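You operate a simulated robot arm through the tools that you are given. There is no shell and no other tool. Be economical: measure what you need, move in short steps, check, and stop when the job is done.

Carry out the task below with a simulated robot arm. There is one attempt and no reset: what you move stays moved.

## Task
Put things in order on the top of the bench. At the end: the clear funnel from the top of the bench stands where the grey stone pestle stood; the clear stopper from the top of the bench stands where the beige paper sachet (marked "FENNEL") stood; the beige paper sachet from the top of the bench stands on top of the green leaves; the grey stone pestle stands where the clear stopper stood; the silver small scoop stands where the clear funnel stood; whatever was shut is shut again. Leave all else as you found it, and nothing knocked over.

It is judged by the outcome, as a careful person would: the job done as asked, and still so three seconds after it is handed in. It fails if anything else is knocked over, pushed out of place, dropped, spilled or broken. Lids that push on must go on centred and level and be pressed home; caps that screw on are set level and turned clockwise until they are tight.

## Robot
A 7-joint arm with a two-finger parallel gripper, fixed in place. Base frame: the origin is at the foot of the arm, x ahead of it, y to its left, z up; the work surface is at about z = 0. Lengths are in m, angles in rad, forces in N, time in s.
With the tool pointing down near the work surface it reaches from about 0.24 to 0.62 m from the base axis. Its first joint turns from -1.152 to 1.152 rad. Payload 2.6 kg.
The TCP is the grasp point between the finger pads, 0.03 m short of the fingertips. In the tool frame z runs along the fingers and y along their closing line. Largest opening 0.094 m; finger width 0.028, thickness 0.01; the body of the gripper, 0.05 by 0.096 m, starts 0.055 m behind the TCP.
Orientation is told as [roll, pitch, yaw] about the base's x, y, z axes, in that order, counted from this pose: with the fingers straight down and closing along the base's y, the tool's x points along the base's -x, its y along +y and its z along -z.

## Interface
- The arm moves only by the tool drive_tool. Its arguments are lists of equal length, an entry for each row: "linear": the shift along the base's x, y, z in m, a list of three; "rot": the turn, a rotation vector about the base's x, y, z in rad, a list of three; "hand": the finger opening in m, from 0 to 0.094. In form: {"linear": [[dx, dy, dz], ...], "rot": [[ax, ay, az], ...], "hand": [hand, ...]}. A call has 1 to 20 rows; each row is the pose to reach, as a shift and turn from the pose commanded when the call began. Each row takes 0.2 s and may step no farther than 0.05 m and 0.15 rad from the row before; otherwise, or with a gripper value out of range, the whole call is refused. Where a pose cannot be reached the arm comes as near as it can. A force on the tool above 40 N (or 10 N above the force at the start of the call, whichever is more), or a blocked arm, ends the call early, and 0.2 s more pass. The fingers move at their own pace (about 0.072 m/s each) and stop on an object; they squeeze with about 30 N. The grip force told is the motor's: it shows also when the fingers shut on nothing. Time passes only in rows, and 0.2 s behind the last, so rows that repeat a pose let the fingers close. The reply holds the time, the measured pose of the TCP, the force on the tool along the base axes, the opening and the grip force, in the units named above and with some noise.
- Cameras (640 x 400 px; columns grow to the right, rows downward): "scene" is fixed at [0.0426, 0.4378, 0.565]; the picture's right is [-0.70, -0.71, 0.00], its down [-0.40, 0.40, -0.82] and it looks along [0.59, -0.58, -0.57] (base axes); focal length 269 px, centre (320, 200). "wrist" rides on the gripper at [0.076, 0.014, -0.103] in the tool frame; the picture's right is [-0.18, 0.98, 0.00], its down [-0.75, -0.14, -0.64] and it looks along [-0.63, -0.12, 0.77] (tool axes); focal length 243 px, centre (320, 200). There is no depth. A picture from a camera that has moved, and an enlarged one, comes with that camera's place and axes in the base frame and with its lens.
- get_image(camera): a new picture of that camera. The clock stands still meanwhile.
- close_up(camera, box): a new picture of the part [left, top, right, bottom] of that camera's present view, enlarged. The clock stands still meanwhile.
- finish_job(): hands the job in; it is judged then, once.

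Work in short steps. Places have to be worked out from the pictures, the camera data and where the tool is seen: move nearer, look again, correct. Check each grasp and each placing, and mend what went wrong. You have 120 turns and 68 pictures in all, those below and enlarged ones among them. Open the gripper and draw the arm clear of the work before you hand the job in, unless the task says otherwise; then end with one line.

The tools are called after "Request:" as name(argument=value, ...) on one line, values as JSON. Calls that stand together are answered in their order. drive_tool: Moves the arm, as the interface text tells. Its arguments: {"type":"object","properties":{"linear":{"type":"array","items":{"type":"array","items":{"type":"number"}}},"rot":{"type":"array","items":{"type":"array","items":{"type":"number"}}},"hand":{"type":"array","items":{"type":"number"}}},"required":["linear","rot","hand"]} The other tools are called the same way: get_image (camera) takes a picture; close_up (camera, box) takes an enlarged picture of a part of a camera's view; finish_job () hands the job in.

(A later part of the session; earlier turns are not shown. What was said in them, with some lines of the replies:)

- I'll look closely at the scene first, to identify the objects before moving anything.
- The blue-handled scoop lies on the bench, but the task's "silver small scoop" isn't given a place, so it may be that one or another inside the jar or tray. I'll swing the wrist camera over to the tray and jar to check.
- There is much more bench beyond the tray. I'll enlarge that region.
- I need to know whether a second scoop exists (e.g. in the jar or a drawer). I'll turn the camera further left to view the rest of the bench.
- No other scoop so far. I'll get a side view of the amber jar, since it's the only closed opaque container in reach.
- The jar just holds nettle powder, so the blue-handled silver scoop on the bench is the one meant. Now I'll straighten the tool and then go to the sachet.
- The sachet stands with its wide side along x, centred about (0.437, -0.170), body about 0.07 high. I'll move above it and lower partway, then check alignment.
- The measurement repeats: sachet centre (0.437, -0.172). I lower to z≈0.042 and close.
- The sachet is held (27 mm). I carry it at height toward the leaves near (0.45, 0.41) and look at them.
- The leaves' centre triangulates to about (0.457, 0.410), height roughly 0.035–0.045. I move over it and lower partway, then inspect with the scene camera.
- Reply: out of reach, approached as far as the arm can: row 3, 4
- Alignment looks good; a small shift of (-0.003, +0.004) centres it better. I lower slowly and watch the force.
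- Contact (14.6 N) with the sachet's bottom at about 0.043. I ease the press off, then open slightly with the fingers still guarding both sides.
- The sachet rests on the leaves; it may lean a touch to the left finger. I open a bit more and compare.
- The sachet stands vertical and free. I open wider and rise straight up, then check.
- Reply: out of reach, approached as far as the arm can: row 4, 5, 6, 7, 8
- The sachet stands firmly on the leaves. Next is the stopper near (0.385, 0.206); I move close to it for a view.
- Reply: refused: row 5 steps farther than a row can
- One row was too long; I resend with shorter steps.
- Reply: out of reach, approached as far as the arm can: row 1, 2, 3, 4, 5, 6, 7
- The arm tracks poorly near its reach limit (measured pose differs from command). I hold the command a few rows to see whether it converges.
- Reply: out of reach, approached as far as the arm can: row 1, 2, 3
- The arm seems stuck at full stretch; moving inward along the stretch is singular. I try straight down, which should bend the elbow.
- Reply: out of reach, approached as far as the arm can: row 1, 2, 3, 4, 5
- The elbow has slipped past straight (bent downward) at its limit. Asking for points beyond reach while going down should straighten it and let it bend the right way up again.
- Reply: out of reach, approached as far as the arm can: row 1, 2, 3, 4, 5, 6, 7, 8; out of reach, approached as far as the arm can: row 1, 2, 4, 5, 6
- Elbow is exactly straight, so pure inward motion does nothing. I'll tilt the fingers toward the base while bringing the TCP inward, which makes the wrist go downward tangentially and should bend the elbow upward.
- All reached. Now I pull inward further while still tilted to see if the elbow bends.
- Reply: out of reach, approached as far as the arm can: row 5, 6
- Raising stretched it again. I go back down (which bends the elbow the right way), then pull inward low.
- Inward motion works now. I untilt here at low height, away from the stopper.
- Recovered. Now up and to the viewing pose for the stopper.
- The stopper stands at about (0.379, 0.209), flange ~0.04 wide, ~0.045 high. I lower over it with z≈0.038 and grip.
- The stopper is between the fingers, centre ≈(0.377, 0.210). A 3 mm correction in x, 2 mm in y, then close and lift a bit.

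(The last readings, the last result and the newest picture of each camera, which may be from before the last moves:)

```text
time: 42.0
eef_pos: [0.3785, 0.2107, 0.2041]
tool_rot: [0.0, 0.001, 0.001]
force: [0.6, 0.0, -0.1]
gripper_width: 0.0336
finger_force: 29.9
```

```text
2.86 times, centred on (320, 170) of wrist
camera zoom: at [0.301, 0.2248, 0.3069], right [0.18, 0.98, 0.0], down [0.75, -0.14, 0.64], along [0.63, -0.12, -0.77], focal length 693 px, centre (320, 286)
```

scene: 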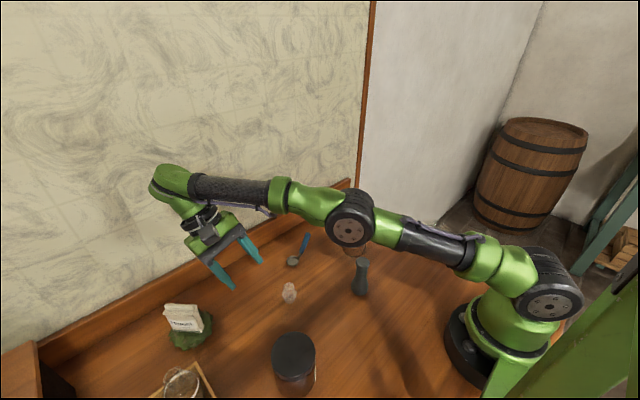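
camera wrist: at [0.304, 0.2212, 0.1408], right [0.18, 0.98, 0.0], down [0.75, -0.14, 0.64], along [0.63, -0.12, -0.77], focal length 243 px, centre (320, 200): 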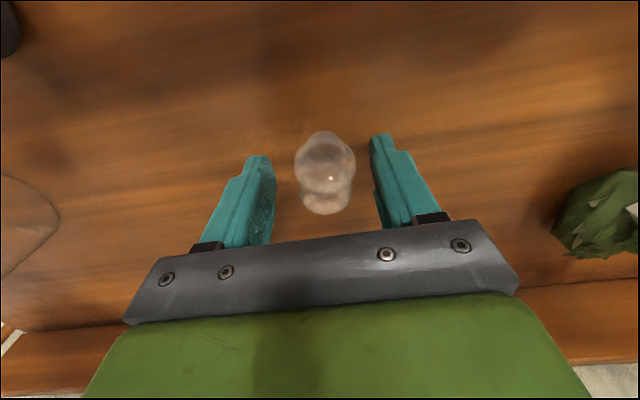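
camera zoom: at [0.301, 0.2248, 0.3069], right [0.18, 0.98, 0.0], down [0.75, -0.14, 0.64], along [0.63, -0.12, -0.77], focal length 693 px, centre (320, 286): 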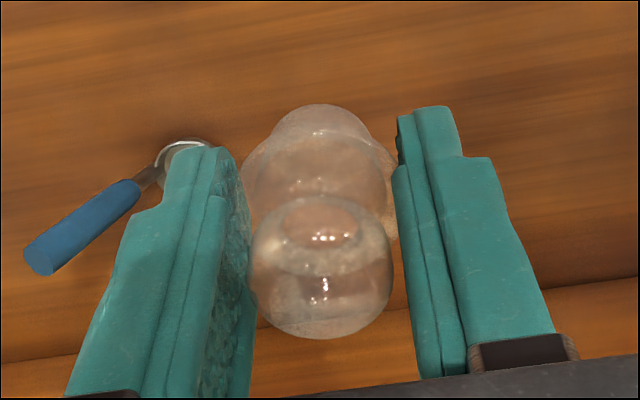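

The stopper is held upright. I carry it at height past the bottle to the sachet's old place (0.437, -0.171) and lower it.

Request:
drive_tool(linear=[[0.01, -0.04, 0.02], [0.02, -0.085, 0.03], [0.03, -0.13, 0.03], [0.04, -0.175, 0.03], [0.05, -0.22, 0.03], [0.0585, -0.265, 0.03], [0.0585, -0.31, 0.03], [0.0585, -0.35, 0.02], [0.0585, -0.3815, 0], [0.0585, -0.3815, -0.04], [0.0585, -0.3815, -0.08], [0.0585, -0.3815, -0.12], [0.0585, -0.3815, -0.15], [0.0585, -0.3815, -0.15]], rot=[[0, 0, 0], [0, 0, 0], [0, 0, 0], [0, 0, 0], [0, 0, 0], [0, 0, 0], [0, 0, 0], [0, 0, 0], [0, 0, 0], [0, 0, 0], [0, 0, 0], [0, 0, 0], [0, 0, 0], [0, 0, 0]], hand=[0.02, 0.02, 0.02, 0.02, 0.02, 0.02, 0.02, 0.02, 0.02, 0.02, 0.02, 0.02, 0.02, 0.02])

```text
time: 45.0
eef_pos: [0.4364, -0.1722, 0.0523]
tool_rot: [0.001, 0.001, 0.0]
force: [0.0, 0.9, -0.3]
gripper_width: 0.0334
finger_force: 29.9
```

I set it down to the height at which it was gripped, then open.

Request:
drive_tool(linear=[[0, 0.001, -0.008], [0, 0.001, -0.012], [0, 0.001, -0.0148], [0, 0.001, -0.0148]], rot=[[0, 0, 0], [0, 0, 0], [0, 0, 0], [0, 0, 0]], hand=[0.02, 0.02, 0.02, 0.02])

Request:
drive_tool(linear=[[0, 0, 0], [0, 0, 0], [0, 0, 0], [0, 0, 0.03], [0, 0, 0.07], [0, 0, 0.11], [-0.03, 0, 0.15], [-0.06, 0, 0.18], [-0.06, 0, 0.18]], rot=[[0, 0, 0], [0, 0, 0], [0, 0, 0], [0, 0, 0], [0, 0, 0], [0, 0, 0], [0, 0, 0], [0, 0, 0], [0, 0, 0]], hand=[0.04, 0.06, 0.06, 0.06, 0.06, 0.06, 0.06, 0.06, 0.06])

Request:
get_image(camera="wrist")

```text
time: 46.0
eef_pos: [0.4362, -0.1707, 0.0382]
tool_rot: [0.001, -0.001, 0.0]
force: [0.5, -0.1, 0.2]
gripper_width: 0.0336
finger_force: 30.0
```

```text
time: 48.0
eef_pos: [0.3748, -0.1711, 0.218]
tool_rot: [0.001, -0.001, 0.0]
force: [-0.4, -0.1, 0.2]
gripper_width: 0.0603
finger_force: 0.1
```

```text
30 pictures are left
camera wrist: at [0.2991, -0.1569, 0.3219], right [0.18, 0.98, 0.0], down [0.75, -0.14, 0.64], along [0.63, -0.12, -0.77], focal length 243 px, centre (320, 200)
```

wrist: 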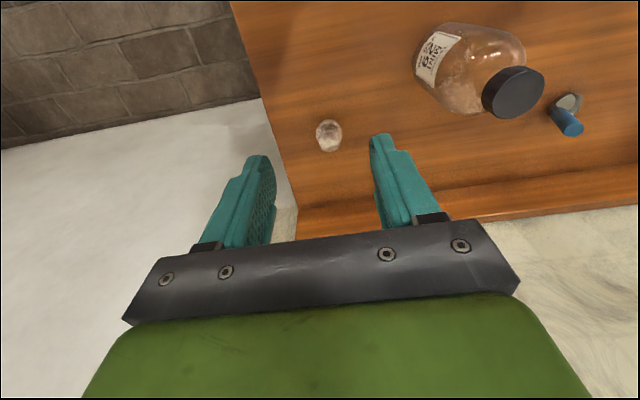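

The stopper stands at the sachet's place. Now to view the pestle near (0.275, 0.073).

Request:
drive_tool(linear=[[-0.02, 0.03, 0.03], [-0.04, 0.07, 0.04], [-0.06, 0.11, 0.04], [-0.08, 0.15, 0.04], [-0.1, 0.19, 0.04], [-0.115, 0.225, 0.04], [-0.115, 0.241, 0.04], [-0.115, 0.241, 0.04]], rot=[[0, 0, 0], [0, 0, 0], [0, 0, 0], [0, 0, 0], [0, 0, 0], [0, 0, 0], [0, 0, 0], [0, 0, 0]], hand=[0.07, 0.07, 0.07, 0.07, 0.07, 0.07, 0.07, 0.07])

Request:
close_up(camera="wrist", box=[240, 10, 440, 135])

```text
time: 49.8
eef_pos: [0.2613, 0.0698, 0.2587]
tool_rot: [0.0, -0.001, -0.001]
force: [0.1, -0.1, 0.0]
gripper_width: 0.0699
finger_force: 0.0
```

```text
3.20 times, centred on (340, 72) of wrist
camera zoom: at [0.1842, 0.0845, 0.3616], right [0.18, 0.98, 0.0], down [0.75, -0.14, 0.64], along [0.63, -0.12, -0.77], focal length 776 px, centre (256, 608)
```

zoom: 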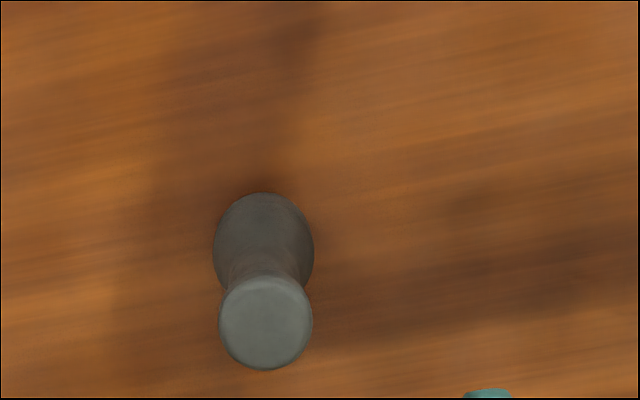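

Pestle centre ≈(0.273, 0.0705), top at 0.118, bulge ~0.041 wide. I lower around it to z≈0.07 and grip.

Request:
drive_tool(linear=[[0.006, 0, -0.03], [0.012, 0.001, -0.06], [0.012, 0.001, -0.1], [0.012, 0.001, -0.14], [0.012, 0.001, -0.17], [0.012, 0.001, -0.188], [0.012, 0.001, -0.188]], rot=[[0, 0, 0], [0, 0, 0], [0, 0, 0], [0, 0, 0], [0, 0, 0], [0, 0, 0], [0, 0, 0]], hand=[0.07, 0.07, 0.07, 0.07, 0.07, 0.07, 0.07])

Request:
get_image(camera="wrist")

```text
time: 51.4
eef_pos: [0.2731, 0.0708, 0.0702]
tool_rot: [0.0, 0.0, 0.001]
force: [-0.2, -0.5, -0.4]
gripper_width: 0.07
finger_force: 0.1
```

```text
28 pictures are left
camera wrist: at [0.1961, 0.0856, 0.1734], right [0.18, 0.98, 0.0], down [0.75, -0.14, 0.64], along [0.63, -0.12, -0.77], focal length 243 px, centre (320, 200)
```

wrist: 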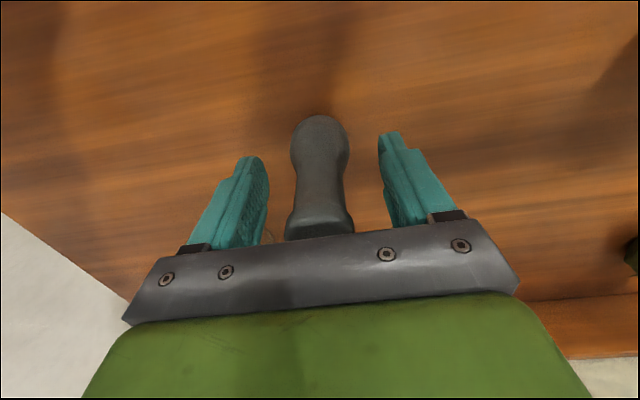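

The pestle is centred between the fingers. Close and lift.

Request:
drive_tool(linear=[[0, 0, 0], [0, 0, 0], [0, 0, 0], [0, 0, 0], [0, 0, 0]], rot=[[0, 0, 0], [0, 0, 0], [0, 0, 0], [0, 0, 0], [0, 0, 0]], hand=[0.05, 0.03, 0.01, 0.01, 0.01])

Request:
drive_tool(linear=[[0, 0, 0.02], [0, 0, 0.05], [0, 0, 0.09], [0, 0, 0.12], [0, 0, 0.12]], rot=[[0, 0, 0], [0, 0, 0], [0, 0, 0], [0, 0, 0], [0, 0, 0]], hand=[0.01, 0.01, 0.01, 0.01, 0.01])

Request:
close_up(camera="scene", box=[280, 150, 440, 280])

```text
time: 52.6
eef_pos: [0.2714, 0.0716, 0.0708]
tool_rot: [0.0, -0.002, -0.001]
force: [1.0, -0.6, 1.0]
gripper_width: 0.0319
finger_force: 30.0
```

```text
time: 53.8
eef_pos: [0.273, 0.0703, 0.1904]
tool_rot: [-0.001, 0.001, 0.003]
force: [-0.3, 0.6, -2.0]
gripper_width: 0.0319
finger_force: 30.3
```

```text
3.08 times, centred on (360, 215) of scene
camera zoom: at [0.0426, 0.4378, 0.565], right [-0.7, -0.71, 0.0], down [-0.4, 0.4, -0.82], along [0.59, -0.58, -0.57], focal length 826 px, centre (197, 154)
```

zoom: 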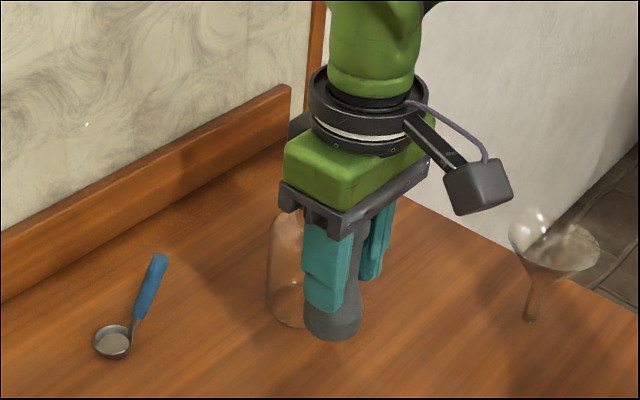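

Held and upright. I carry it to the stopper's old place (0.378, 0.210) and lower almost to the table.

Request:
drive_tool(linear=[[0.021, 0.028, 0], [0.042, 0.056, 0], [0.063, 0.084, 0], [0.084, 0.112, 0], [0.105, 0.1395, 0], [0.105, 0.1395, -0.03], [0.105, 0.1395, -0.06], [0.105, 0.1395, -0.09], [0.105, 0.1395, -0.11], [0.105, 0.1395, -0.11]], rot=[[0, 0, 0], [0, 0, 0], [0, 0, 0], [0, 0, 0], [0, 0, 0], [0, 0, 0], [0, 0, 0], [0, 0, 0], [0, 0, 0], [0, 0, 0]], hand=[0.01, 0.01, 0.01, 0.01, 0.01, 0.01, 0.01, 0.01, 0.01, 0.01])

Request:
drive_tool(linear=[[0, 0, -0.005], [0, 0, -0.008], [0, 0, -0.0097], [0, 0, -0.0097]], rot=[[0, 0, 0], [0, 0, 0], [0, 0, 0], [0, 0, 0]], hand=[0.01, 0.01, 0.01, 0.01])

```text
time: 56.0
eef_pos: [0.3785, 0.2104, 0.0803]
tool_rot: [0.0, 0.0, 0.0]
force: [0.2, -0.2, -2.0]
gripper_width: 0.0318
finger_force: 30.4
```

```text
time: 57.0
eef_pos: [0.3787, 0.2125, 0.0707]
tool_rot: [0.0, -0.001, 0.0]
force: [0.1, -0.3, -1.7]
gripper_width: 0.0317
finger_force: 30.2
```

Still carrying its weight, so a hair more down, then release and rise.

Request:
drive_tool(linear=[[0, 0, -0.0008], [0, 0, -0.0008], [0, 0, -0.0008], [0, 0, -0.0008], [0, 0, -0.0008], [0, 0, 0.03], [0, 0, 0.07], [0, 0, 0.11], [0, 0, 0.14], [0, 0, 0.14]], rot=[[0, 0, 0], [0, 0, 0], [0, 0, 0], [0, 0, 0], [0, 0, 0], [0, 0, 0], [0, 0, 0], [0, 0, 0], [0, 0, 0], [0, 0, 0]], hand=[0.01, 0.036, 0.05, 0.07, 0.07, 0.07, 0.07, 0.07, 0.07, 0.07])

Request:
close_up(camera="scene", box=[240, 190, 440, 330])

```text
time: 59.2
eef_pos: [0.3789, 0.2103, 0.21]
tool_rot: [0.001, -0.001, 0.0]
force: [0.2, -0.5, -0.7]
gripper_width: 0.0704
finger_force: 0.0
```

```text
2.86 times, centred on (340, 260) of scene
camera zoom: at [0.0426, 0.4378, 0.565], right [-0.7, -0.71, 0.0], down [-0.4, 0.4, -0.82], along [0.59, -0.58, -0.57], focal length 767 px, centre (263, 29)
```

zoom: 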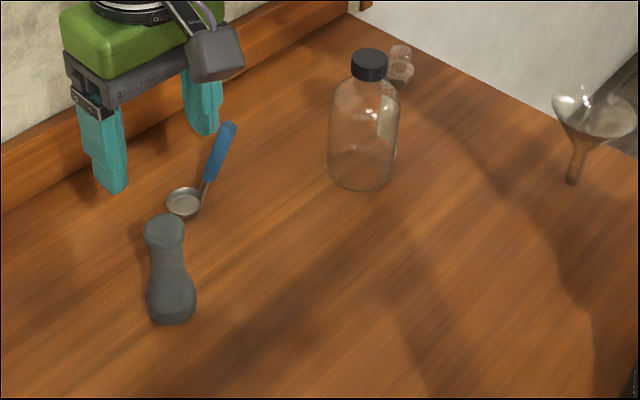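

The pestle stands at the stopper's place. Now over to the funnel (about (0.222, -0.172), rim ~0.078 wide at z≈0.086) for a closer look.

Request:
drive_tool(linear=[[-0.01, -0.04, 0.02], [-0.02, -0.08, 0.04], [-0.03, -0.12, 0.06], [-0.04, -0.16, 0.06], [-0.05, -0.2, 0.06], [-0.06, -0.245, 0.06], [-0.075, -0.29, 0.06], [-0.095, -0.33, 0.06], [-0.115, -0.365, 0.06], [-0.125, -0.395, 0.06], [-0.125, -0.395, 0.06]], rot=[[0, 0, 0], [0, 0, 0], [0, 0, 0], [0, 0, 0], [0, 0, 0], [0, 0, 0], [0, 0, 0], [0, 0, 0], [0, 0, 0], [0, 0, 0], [0, 0, 0]], hand=[0.094, 0.094, 0.094, 0.094, 0.094, 0.094, 0.094, 0.094, 0.094, 0.094, 0.094])

Request:
get_image(camera="wrist")

```text
time: 61.6
eef_pos: [0.2524, -0.1853, 0.2707]
tool_rot: [-0.001, 0.0, 0.0]
force: [0.6, 0.0, -0.7]
gripper_width: 0.0939
finger_force: 0.1
```

```text
25 pictures are left
camera wrist: at [0.1763, -0.1697, 0.3743], right [0.18, 0.98, 0.0], down [0.75, -0.14, 0.64], along [0.63, -0.12, -0.77], focal length 243 px, centre (320, 200)
```

wrist: 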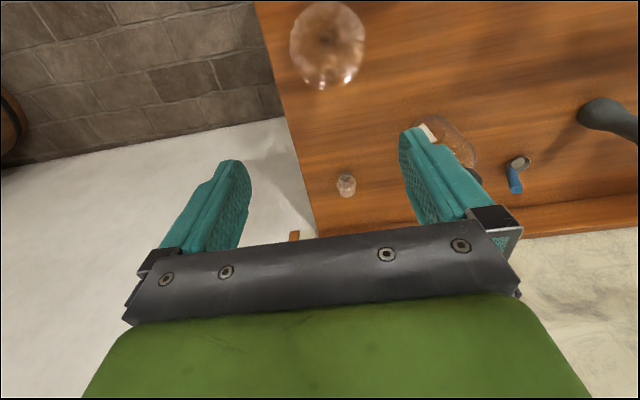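

Request:
close_up(camera="wrist", box=[265, 0, 393, 100])

Request:
close_up(camera="scene", box=[400, 200, 464, 264])

```text
4.00 times, centred on (329, 50) of wrist
camera zoom: at [0.1763, -0.1697, 0.3743], right [0.18, 0.98, 0.0], down [0.75, -0.14, 0.64], along [0.63, -0.12, -0.77], focal length 970 px, centre (284, 800)
```

zoom: 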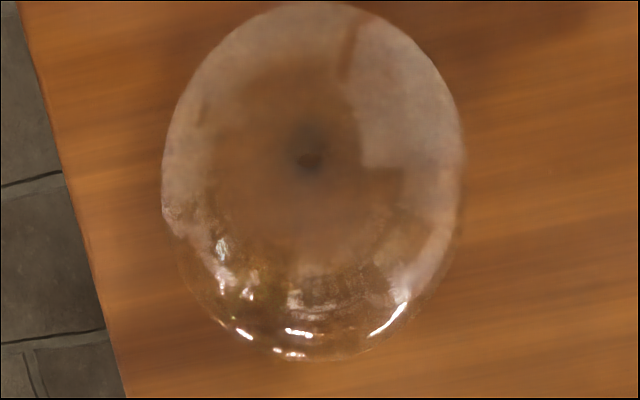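

```text
6.25 times, centred on (432, 232) of scene
camera zoom: at [0.0426, 0.4378, 0.565], right [-0.7, -0.71, 0.0], down [-0.4, 0.4, -0.82], along [0.59, -0.58, -0.57], focal length 1679 px, centre (-380, 0)
```

zoom: 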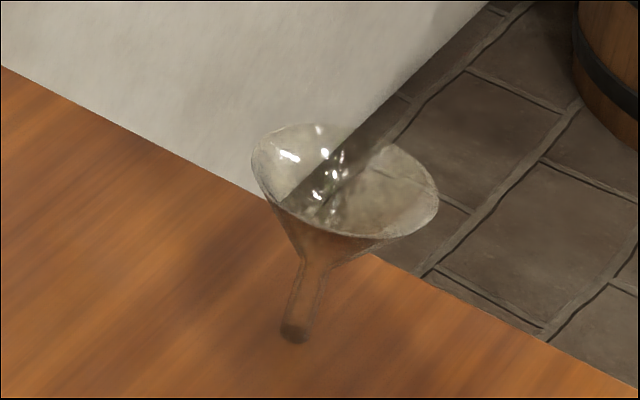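

Funnel at about (0.217, -0.170), rim ~0.078 wide at z≈0.09, standing on its stem. I position above it with the fingers wide open, tips just over the rim, and check centring.

Request:
drive_tool(linear=[[-0.018, 0.008, -0.03], [-0.0355, 0.0153, -0.06], [-0.0355, 0.0153, -0.1], [-0.0355, 0.0153, -0.135], [-0.0355, 0.0153, -0.135]], rot=[[0, 0, 0], [0, 0, 0], [0, 0, 0], [0, 0, 0], [0, 0, 0]], hand=[0.094, 0.094, 0.094, 0.094, 0.094])

Request:
get_image(camera="wrist")

Request:
close_up(camera="scene", box=[380, 170, 508, 270])

```text
time: 62.8
eef_pos: [0.2175, -0.1697, 0.1356]
tool_rot: [0.0, -0.001, 0.0]
force: [0.2, 0.1, 0.4]
gripper_width: 0.0939
finger_force: 0.0
```

```text
22 pictures are left
camera wrist: at [0.1411, -0.1546, 0.2388], right [0.18, 0.98, 0.0], down [0.75, -0.14, 0.64], along [0.63, -0.12, -0.77], focal length 243 px, centre (320, 200)
```

wrist: 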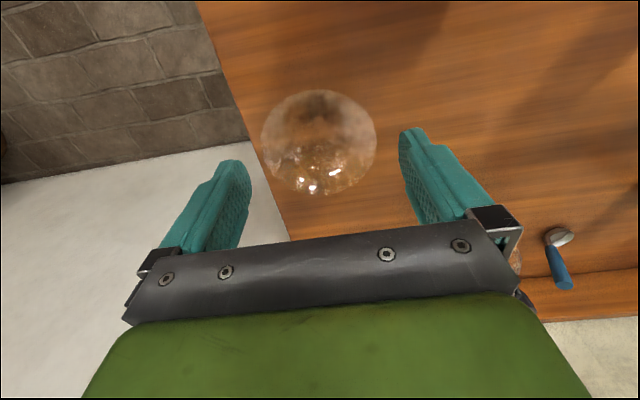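

```text
4.00 times, centred on (444, 220) of scene
camera zoom: at [0.0426, 0.4378, 0.565], right [-0.7, -0.71, 0.0], down [-0.4, 0.4, -0.82], along [0.59, -0.58, -0.57], focal length 1074 px, centre (-176, 120)
```

zoom: 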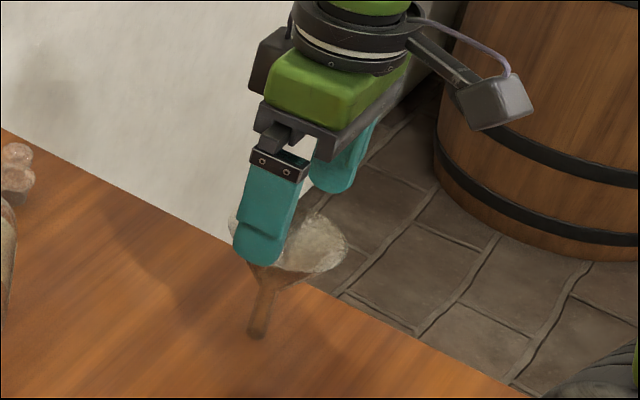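

Rim centre ≈(0.215, -0.169), well inside the opening (8 mm each side). I descend with fingers astride and check before closing.

Request:
drive_tool(linear=[[-0.002, 0.001, -0.02], [-0.002, 0.001, -0.035], [-0.002, 0.001, -0.05], [-0.002, 0.001, -0.053], [-0.002, 0.001, -0.053]], rot=[[0, 0, 0], [0, 0, 0], [0, 0, 0], [0, 0, 0], [0, 0, 0]], hand=[0.094, 0.094, 0.094, 0.094, 0.094])

Request:
get_image(camera="wrist")

```text
time: 64.0
eef_pos: [0.2152, -0.1682, 0.083]
tool_rot: [0.001, 0.001, 0.0]
force: [-0.5, 0.1, -0.1]
gripper_width: 0.0939
finger_force: 0.0
```

```text
20 pictures are left
camera wrist: at [0.139, -0.1536, 0.1862], right [0.18, 0.98, 0.0], down [0.75, -0.14, 0.64], along [0.63, -0.12, -0.77], focal length 243 px, centre (320, 200)
```

wrist: 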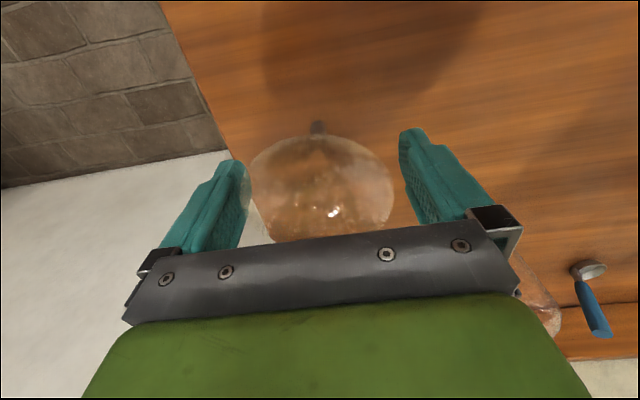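

The stem foot is at (0.217, -0.170). I nudge y by -0.0015 to centre, then close gently and lift a little.

Request:
drive_tool(linear=[[0.001, -0.0015, 0], [0.001, -0.0015, 0], [0.001, -0.0015, 0], [0.001, -0.0015, 0]], rot=[[0, 0, 0], [0, 0, 0], [0, 0, 0], [0, 0, 0]], hand=[0.088, 0.08, 0.07, 0.07])

Request:
drive_tool(linear=[[0, 0, 0.02], [0, 0, 0.06], [0, 0, 0.1], [0, 0, 0.14], [0, 0, 0.14]], rot=[[0, 0, 0], [0, 0, 0], [0, 0, 0], [0, 0, 0], [0, 0, 0]], hand=[0.07, 0.07, 0.07, 0.07, 0.07])

Request:
close_up(camera="scene", box=[380, 110, 508, 270])

```text
time: 65.0
eef_pos: [0.2164, -0.1704, 0.0824]
tool_rot: [0.0, -0.001, 0.001]
force: [0.1, 0.1, 0.3]
gripper_width: 0.0742
finger_force: 29.5
```

```text
time: 66.2
eef_pos: [0.2172, -0.1695, 0.2236]
tool_rot: [-0.001, 0.0, 0.002]
force: [-1.1, 0.0, -0.8]
gripper_width: 0.0744
finger_force: 30.1
```

```text
2.50 times, centred on (444, 190) of scene
camera zoom: at [0.0426, 0.4378, 0.565], right [-0.7, -0.71, 0.0], down [-0.4, 0.4, -0.82], along [0.59, -0.58, -0.57], focal length 672 px, centre (10, 225)
```

zoom: 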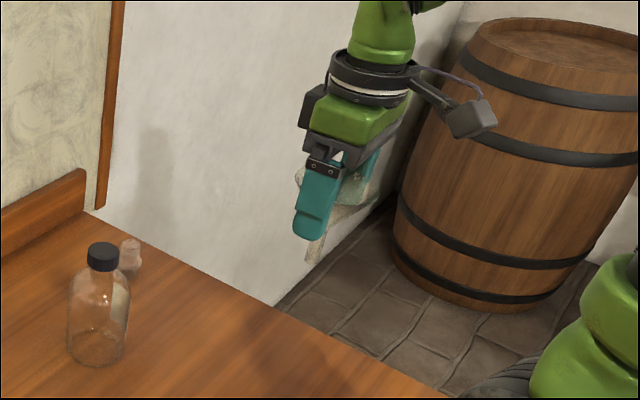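

Held (74 mm). I carry it to the pestle's old place (0.273, 0.0705), stop 2 cm above the table and check that it hangs upright.

Request:
drive_tool(linear=[[0.01, 0.04, 0], [0.02, 0.08, 0], [0.03, 0.12, 0], [0.04, 0.16, 0], [0.05, 0.2, 0], [0.056, 0.24, 0], [0.056, 0.24, -0.03], [0.056, 0.24, -0.07], [0.056, 0.24, -0.1], [0.056, 0.24, -0.12], [0.056, 0.24, -0.12]], rot=[[0, 0, 0], [0, 0, 0], [0, 0, 0], [0, 0, 0], [0, 0, 0], [0, 0, 0], [0, 0, 0], [0, 0, 0], [0, 0, 0], [0, 0, 0], [0, 0, 0]], hand=[0.07, 0.07, 0.07, 0.07, 0.07, 0.07, 0.07, 0.07, 0.07, 0.07, 0.07])

Request:
close_up(camera="scene", box=[300, 200, 428, 310])

Request:
close_up(camera="wrist", box=[220, 80, 420, 240])

```text
time: 68.6
eef_pos: [0.2735, 0.0696, 0.1036]
tool_rot: [0.0, 0.0, 0.0]
force: [-0.7, 0.7, -0.4]
gripper_width: 0.0741
finger_force: 30.0
```

```text
3.64 times, centred on (364, 255) of scene
camera zoom: at [0.0426, 0.4378, 0.565], right [-0.7, -0.71, 0.0], down [-0.4, 0.4, -0.82], along [0.59, -0.58, -0.57], focal length 977 px, centre (160, 0)
```

zoom: 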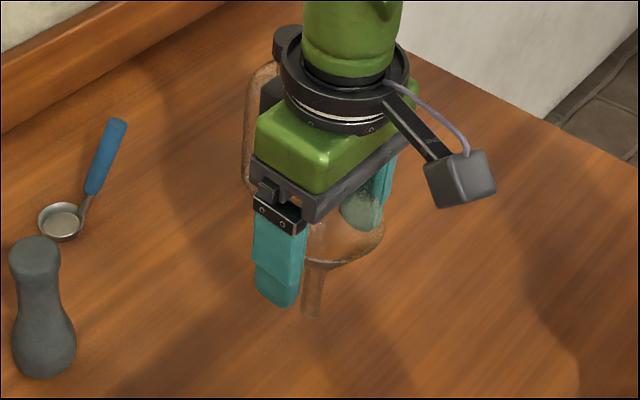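

```text
2.50 times, centred on (320, 160) of wrist
camera zoom: at [0.1962, 0.0842, 0.2071], right [0.18, 0.98, 0.0], down [0.75, -0.14, 0.64], along [0.63, -0.12, -0.77], focal length 606 px, centre (320, 300)
```

zoom: 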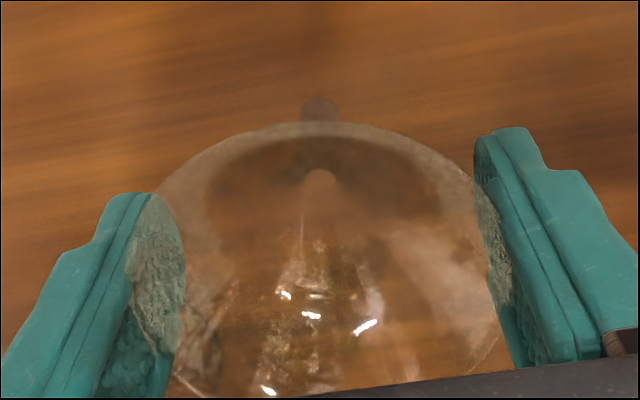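

The stem foot is right under the TCP, upright. I lower the remaining 2 cm in fine steps.

Request:
drive_tool(linear=[[0, 0, -0.008], [0, 0, -0.014], [0, 0, -0.018], [0, 0, -0.02], [0, 0, -0.02]], rot=[[0, 0, 0], [0, 0, 0], [0, 0, 0], [0, 0, 0], [0, 0, 0]], hand=[0.07, 0.07, 0.07, 0.07, 0.07])

```text
time: 69.8
eef_pos: [0.2732, 0.0701, 0.0834]
tool_rot: [-0.001, 0.0, -0.001]
force: [0.3, -0.4, -0.6]
gripper_width: 0.0741
finger_force: 29.8
```

Request:
drive_tool(linear=[[0, 0, -0.0007], [0, 0, -0.0007], [0, 0, -0.0007]], rot=[[0, 0, 0], [0, 0, 0], [0, 0, 0]], hand=[0.07, 0.07, 0.07])

```text
time: 70.6
eef_pos: [0.2728, 0.0716, 0.0832]
tool_rot: [-0.001, -0.001, 0.0]
force: [-3.6, -0.3, 14.5]
gripper_width: 0.0739
finger_force: 30.1
```

Now it presses (14.5 N), so contact was right at the former height. I back off that 0.6 mm and open slowly.

Request:
drive_tool(linear=[[0, 0, 0.0006], [0, 0, 0.0006], [0, 0, 0.0006]], rot=[[0, 0, 0], [0, 0, 0], [0, 0, 0]], hand=[0.07, 0.07, 0.07])

Request:
drive_tool(linear=[[0, 0, 0], [0, 0, 0], [0, 0, 0], [0, 0, 0], [0, 0, 0], [0, 0, 0]], rot=[[0, 0, 0], [0, 0, 0], [0, 0, 0], [0, 0, 0], [0, 0, 0], [0, 0, 0]], hand=[0.075, 0.078, 0.081, 0.081, 0.081, 0.081])

Request:
close_up(camera="wrist", box=[220, 80, 420, 240])

```text
time: 71.4
eef_pos: [0.2735, 0.0701, 0.0832]
tool_rot: [0.0, 0.001, -0.001]
force: [2.0, -0.3, 2.1]
gripper_width: 0.074
finger_force: 29.9
```

```text
time: 72.8
eef_pos: [0.272, 0.0704, 0.0832]
tool_rot: [0.0, 0.001, -0.001]
force: [-0.6, 0.1, -0.3]
gripper_width: 0.081
finger_force: 0.1
```

```text
2.50 times, centred on (320, 160) of wrist
camera zoom: at [0.1961, 0.0848, 0.1864], right [0.18, 0.98, 0.0], down [0.75, -0.14, 0.64], along [0.63, -0.12, -0.77], focal length 606 px, centre (320, 300)
```

zoom: 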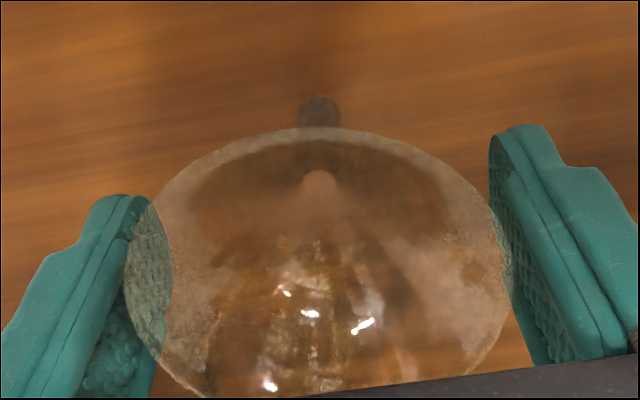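

The funnel stands free. I open fully and rise straight up.

Request:
drive_tool(linear=[[0, 0, 0], [0, 0, 0], [0, 0, 0], [0, 0, 0.02], [0, 0, 0.05], [0, 0, 0.09], [0, 0, 0.13], [0, 0, 0.13]], rot=[[0, 0, 0], [0, 0, 0], [0, 0, 0], [0, 0, 0], [0, 0, 0], [0, 0, 0], [0, 0, 0], [0, 0, 0]], hand=[0.085, 0.09, 0.094, 0.094, 0.094, 0.094, 0.094, 0.094])

Request:
get_image(camera="scene")

```text
time: 74.6
eef_pos: [0.2706, 0.07, 0.2136]
tool_rot: [0.001, 0.0, 0.0]
force: [1.7, -0.1, 0.2]
gripper_width: 0.0941
finger_force: 0.1
```

```text
15 pictures are left
```

scene: 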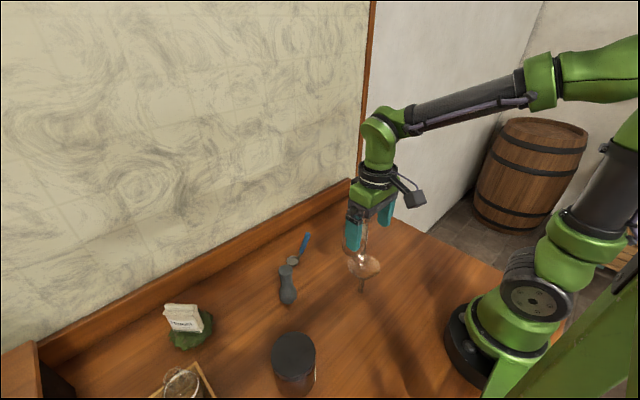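

The funnel stands on the pestle's place. Finally the scoop: bowl at ~(0.463, 0.133), its handle rising steeply toward (0.449, 0.085, 0.087). I turn the tool to yaw ≈1.29 so the fingers close across the handle, and look.

Request:
drive_tool(linear=[[0.02, 0, 0.015], [0.04, -0.002, 0.02], [0.06, -0.004, 0.02], [0.08, -0.006, 0.02], [0.1, -0.008, 0.02], [0.12, -0.01, 0.02], [0.14, -0.01, 0.02], [0.16, -0.01, 0.02], [0.18, -0.01, 0.02], [0.18, -0.01, 0.02]], rot=[[0, 0, 0.143], [0, 0, 0.286], [0, 0, 0.429], [0, 0, 0.572], [0, 0, 0.715], [0, 0, 0.858], [0, 0, 1.0], [0, 0, 1.144], [0, 0, 1.287], [0, 0, 1.287]], hand=[0.06, 0.06, 0.06, 0.06, 0.06, 0.06, 0.06, 0.06, 0.06, 0.06])

Request:
get_image(camera="wrist")

```text
time: 76.8
eef_pos: [0.4536, 0.0611, 0.2322]
tool_rot: [-0.001, -0.001, 1.287]
force: [-0.6, 0.6, 0.4]
gripper_width: 0.0599
finger_force: 0.0
```

```text
14 pictures are left
camera wrist: at [0.4179, -0.0085, 0.3359], right [-0.89, 0.45, 0.0], down [0.35, 0.68, 0.64], along [0.29, 0.57, -0.77], focal length 243 px, centre (320, 200)
```

wrist: 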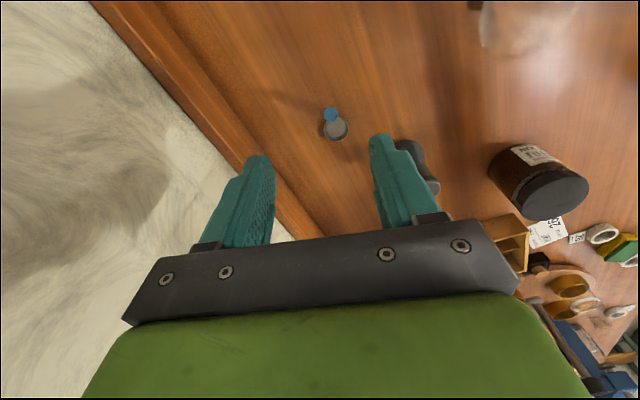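

Request:
close_up(camera="wrist", box=[285, 90, 385, 152])

Request:
close_up(camera="scene", box=[270, 220, 334, 276])

```text
6.40 times, centred on (335, 121) of wrist
camera zoom: at [0.4179, -0.0085, 0.3359], right [-0.89, 0.45, 0.0], down [0.35, 0.68, 0.64], along [0.29, 0.57, -0.77], focal length 1553 px, centre (224, 706)
```

zoom: 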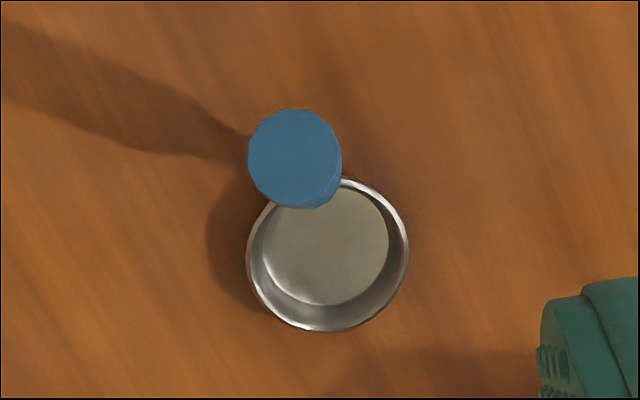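

```text
7.14 times, centred on (302, 248) of scene
camera zoom: at [0.0426, 0.4378, 0.565], right [-0.7, -0.71, 0.0], down [-0.4, 0.4, -0.82], along [0.59, -0.58, -0.57], focal length 1918 px, centre (449, -143)
```

zoom: 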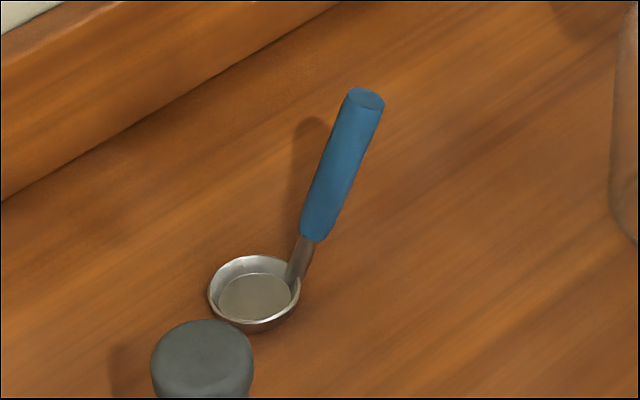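

Handle tip (0.450, 0.081, 0.082), bowl centre (0.462, 0.129), bowl ~35 mm wide. I'll grip the handle at (0.454, 0.0935, 0.055).

Request:
drive_tool(linear=[[0, 0.015, -0.03], [0.0004, 0.0324, -0.06], [0.0004, 0.0324, -0.1], [0.0004, 0.0324, -0.135], [0.0004, 0.0324, -0.16], [0.0004, 0.0324, -0.177], [0.0004, 0.0324, -0.177]], rot=[[0, 0, 0], [0, 0, 0], [0, 0, 0], [0, 0, 0], [0, 0, 0], [0, 0, 0], [0, 0, 0]], hand=[0.05, 0.05, 0.05, 0.05, 0.05, 0.05, 0.05])

Request:
get_image(camera="wrist")

```text
time: 78.4
eef_pos: [0.4536, 0.0917, 0.056]
tool_rot: [-0.001, 0.0, 1.286]
force: [-0.4, 0.3, 0.6]
gripper_width: 0.0499
finger_force: 0.0
```

```text
11 pictures are left
camera wrist: at [0.4174, 0.0234, 0.1588], right [-0.89, 0.45, 0.0], down [0.35, 0.68, 0.64], along [0.29, 0.57, -0.77], focal length 243 px, centre (320, 200)
```

wrist: 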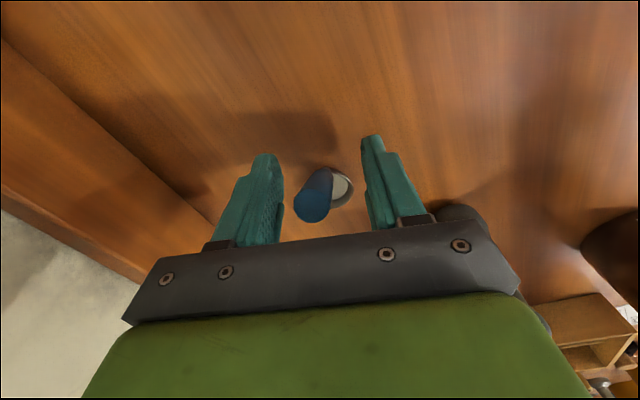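

The handle is between the fingers, clear of the pestle. Close and lift.

Request:
drive_tool(linear=[[0, 0, 0], [0, 0, 0], [0, 0, 0], [0, 0, 0]], rot=[[0, 0, 0], [0, 0, 0], [0, 0, 0], [0, 0, 0]], hand=[0.03, 0.01, 0.005, 0.005])

Request:
drive_tool(linear=[[0, 0, 0.03], [0, 0, 0.07], [0, 0, 0.11], [0, 0, 0.15], [0, 0, 0.18], [0, 0, 0.18]], rot=[[0, 0, 0], [0, 0, 0], [0, 0, 0], [0, 0, 0], [0, 0, 0], [0, 0, 0]], hand=[0.005, 0.005, 0.005, 0.005, 0.005, 0.005])

Request:
close_up(camera="scene", box=[240, 120, 400, 280])

```text
time: 79.4
eef_pos: [0.4546, 0.0927, 0.0564]
tool_rot: [0.0, 0.0, 1.286]
force: [0.3, -0.4, 0.4]
gripper_width: 0.0206
finger_force: 30.1
```

```text
time: 80.8
eef_pos: [0.4522, 0.0937, 0.2361]
tool_rot: [0.001, -0.001, 1.288]
force: [-0.4, -0.4, -0.4]
gripper_width: 0.0206
finger_force: 29.6
```

```text
2.50 times, centred on (320, 200) of scene
camera zoom: at [0.0426, 0.4378, 0.565], right [-0.7, -0.71, 0.0], down [-0.4, 0.4, -0.82], along [0.59, -0.58, -0.57], focal length 672 px, centre (320, 200)
```

zoom: 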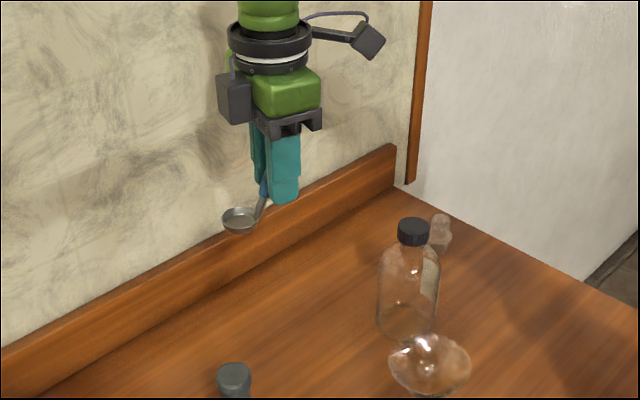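

Held as it stood. I carry it over to the funnel's old place (bowl at about (0.218, -0.166) → TCP (0.210, -0.202)), staying high first.

Request:
drive_tool(linear=[[-0.027, -0.033, 0], [-0.054, -0.066, 0], [-0.081, -0.099, 0], [-0.108, -0.132, 0], [-0.135, -0.165, 0], [-0.162, -0.198, 0], [-0.189, -0.231, 0], [-0.216, -0.264, 0], [-0.2425, -0.2945, 0], [-0.2425, -0.2945, 0]], rot=[[0, 0, 0], [0, 0, 0], [0, 0, 0], [0, 0, 0], [0, 0, 0], [0, 0, 0], [0, 0, 0], [0, 0, 0], [0, 0, 0], [0, 0, 0]], hand=[0.005, 0.005, 0.005, 0.005, 0.005, 0.005, 0.005, 0.005, 0.005, 0.005])

```text
time: 83.0
eef_pos: [0.2093, -0.2018, 0.2356]
tool_rot: [-0.001, 0.0, 1.286]
force: [-0.7, 0.2, 0.0]
gripper_width: 0.0204
finger_force: 30.2
```

Reached without trouble. I lower until the bowl is about 1.5 cm above the bench and check.

Request:
drive_tool(linear=[[0, 0, -0.04], [0, 0, -0.08], [0, 0, -0.12], [0, 0, -0.15], [0, 0, -0.165], [0, 0, -0.165]], rot=[[0, 0, 0], [0, 0, 0], [0, 0, 0], [0, 0, 0], [0, 0, 0], [0, 0, 0]], hand=[0.005, 0.005, 0.005, 0.005, 0.005, 0.005])

Request:
close_up(camera="scene", box=[370, 170, 498, 280])

```text
time: 84.4
eef_pos: [0.2106, -0.2021, 0.0708]
tool_rot: [-0.001, -0.001, 1.286]
force: [0.4, -0.3, -0.7]
gripper_width: 0.0206
finger_force: 29.7
```

```text
3.64 times, centred on (434, 225) of scene
camera zoom: at [0.0426, 0.4378, 0.565], right [-0.7, -0.71, 0.0], down [-0.4, 0.4, -0.82], along [0.59, -0.58, -0.57], focal length 977 px, centre (-94, 109)
```

zoom: 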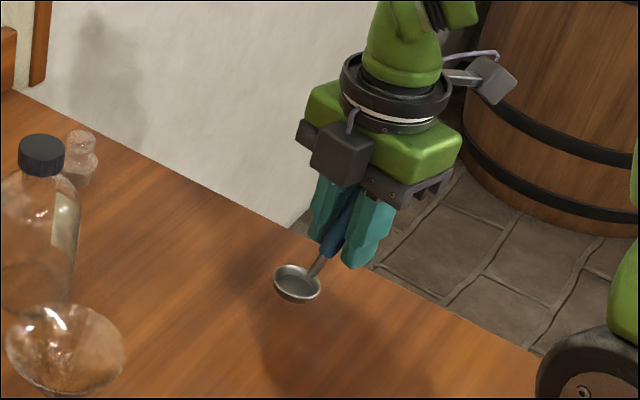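

The bowl is above ≈(0.220, -0.163), level. I lower the last 1.5 cm.

Request:
drive_tool(linear=[[0, -0.003, -0.006], [0, -0.003, -0.011], [0, -0.003, -0.014], [0, -0.003, -0.0145], [0, -0.003, -0.0145]], rot=[[0, 0, 0], [0, 0, 0], [0, 0, 0], [0, 0, 0], [0, 0, 0]], hand=[0.005, 0.005, 0.005, 0.005, 0.005])

Request:
drive_tool(linear=[[0, 0, -0.0005], [0, 0, -0.0005]], rot=[[0, 0, 0], [0, 0, 0]], hand=[0.005, 0.005])

```text
time: 85.6
eef_pos: [0.2107, -0.2045, 0.0555]
tool_rot: [-0.001, 0.0, 1.286]
force: [1.4, 0.2, 4.1]
gripper_width: 0.0208
finger_force: 30.0
```

```text
time: 86.2
eef_pos: [0.2104, -0.2037, 0.0556]
tool_rot: [-0.001, 0.002, 1.286]
force: [1.6, -0.2, 8.9]
gripper_width: 0.0208
finger_force: 29.9
```

Contact with the bench. I back off half a millimetre and open the fingers slowly.

Request:
drive_tool(linear=[[0, 0, 0.0007], [0, 0, 0.0007], [0, 0, 0.0007], [0, 0, 0.0007], [0, 0, 0.0007], [0, 0, 0.0007]], rot=[[0, 0, 0], [0, 0, 0], [0, 0, 0], [0, 0, 0], [0, 0, 0], [0, 0, 0]], hand=[0.005, 0.022, 0.026, 0.034, 0.042, 0.05])

Request:
close_up(camera="scene", box=[370, 170, 498, 280])

```text
time: 87.6
eef_pos: [0.2103, -0.2048, 0.0568]
tool_rot: [0.0, 0.0, 1.288]
force: [0.5, -0.6, 0.4]
gripper_width: 0.05
finger_force: 0.1
```

```text
3.64 times, centred on (434, 225) of scene
camera zoom: at [0.0426, 0.4378, 0.565], right [-0.7, -0.71, 0.0], down [-0.4, 0.4, -0.82], along [0.59, -0.58, -0.57], focal length 977 px, centre (-94, 109)
```

zoom: 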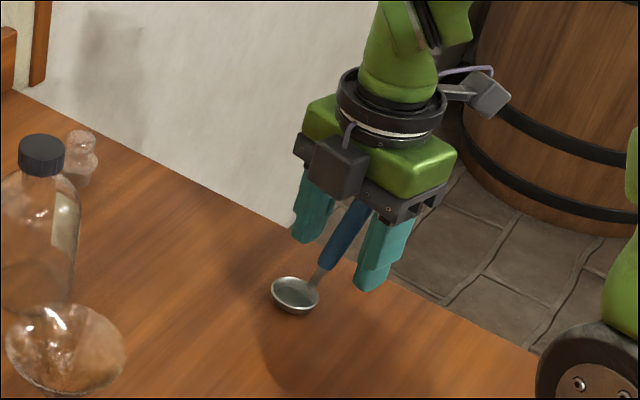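

The scoop stands free at the funnel's place. I rise straight up, draw clear, and check everything.

Request:
drive_tool(linear=[[0, 0, 0.03], [0, 0, 0.07], [0, 0, 0.12], [0, 0, 0.17], [0.02, 0.0, 0.21], [0.05, -0.0, 0.23], [0.09, 0.0, 0.24], [0.09, 0.0, 0.24]], rot=[[0, 0, 0], [0, 0, 0], [0, 0, 0], [0, 0, 0], [0, 0, -0.1], [0, 0, -0.2], [0, 0, -0.3], [0, 0, -0.3]], hand=[0.06, 0.06, 0.06, 0.06, 0.06, 0.06, 0.06, 0.06])

Request:
get_image(camera="scene")

Request:
close_up(camera="scene", box=[250, 190, 450, 315])

```text
time: 89.4
eef_pos: [0.3012, -0.2058, 0.295]
tool_rot: [0.0, -0.001, 0.987]
force: [-0.5, 0.4, 0.8]
gripper_width: 0.0599
finger_force: 0.1
```

```text
7 pictures are left
```

scene: 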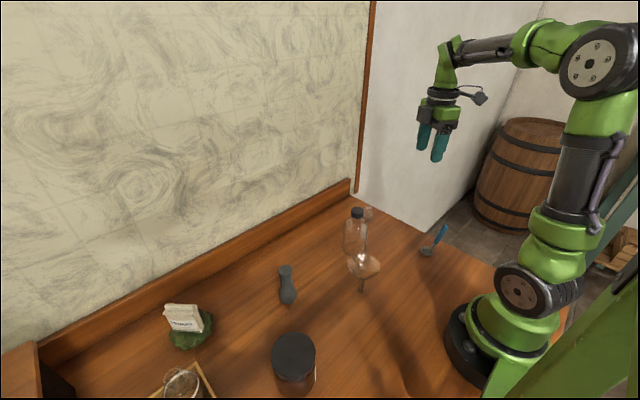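

```text
3.20 times, centred on (350, 252) of scene
camera zoom: at [0.0426, 0.4378, 0.565], right [-0.7, -0.71, 0.0], down [-0.4, 0.4, -0.82], along [0.59, -0.58, -0.57], focal length 860 px, centre (224, 32)
```

zoom: 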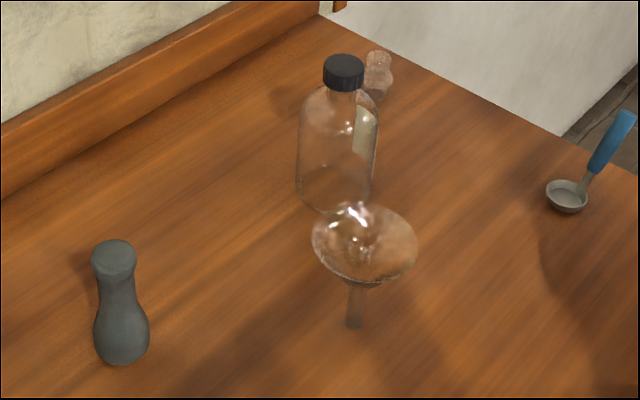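

All five things stand in their new places, nothing else has moved, and the arm is clear with the gripper open. I hand in.

Request:
finish_job()

```text
The job is handed in.
```

The funnel, stopper, sachet, pestle and scoop all stand upright in their asked-for places. I opened nothing and saw nothing else moved; I took the blue-handled scoop to be the "silver small scoop".
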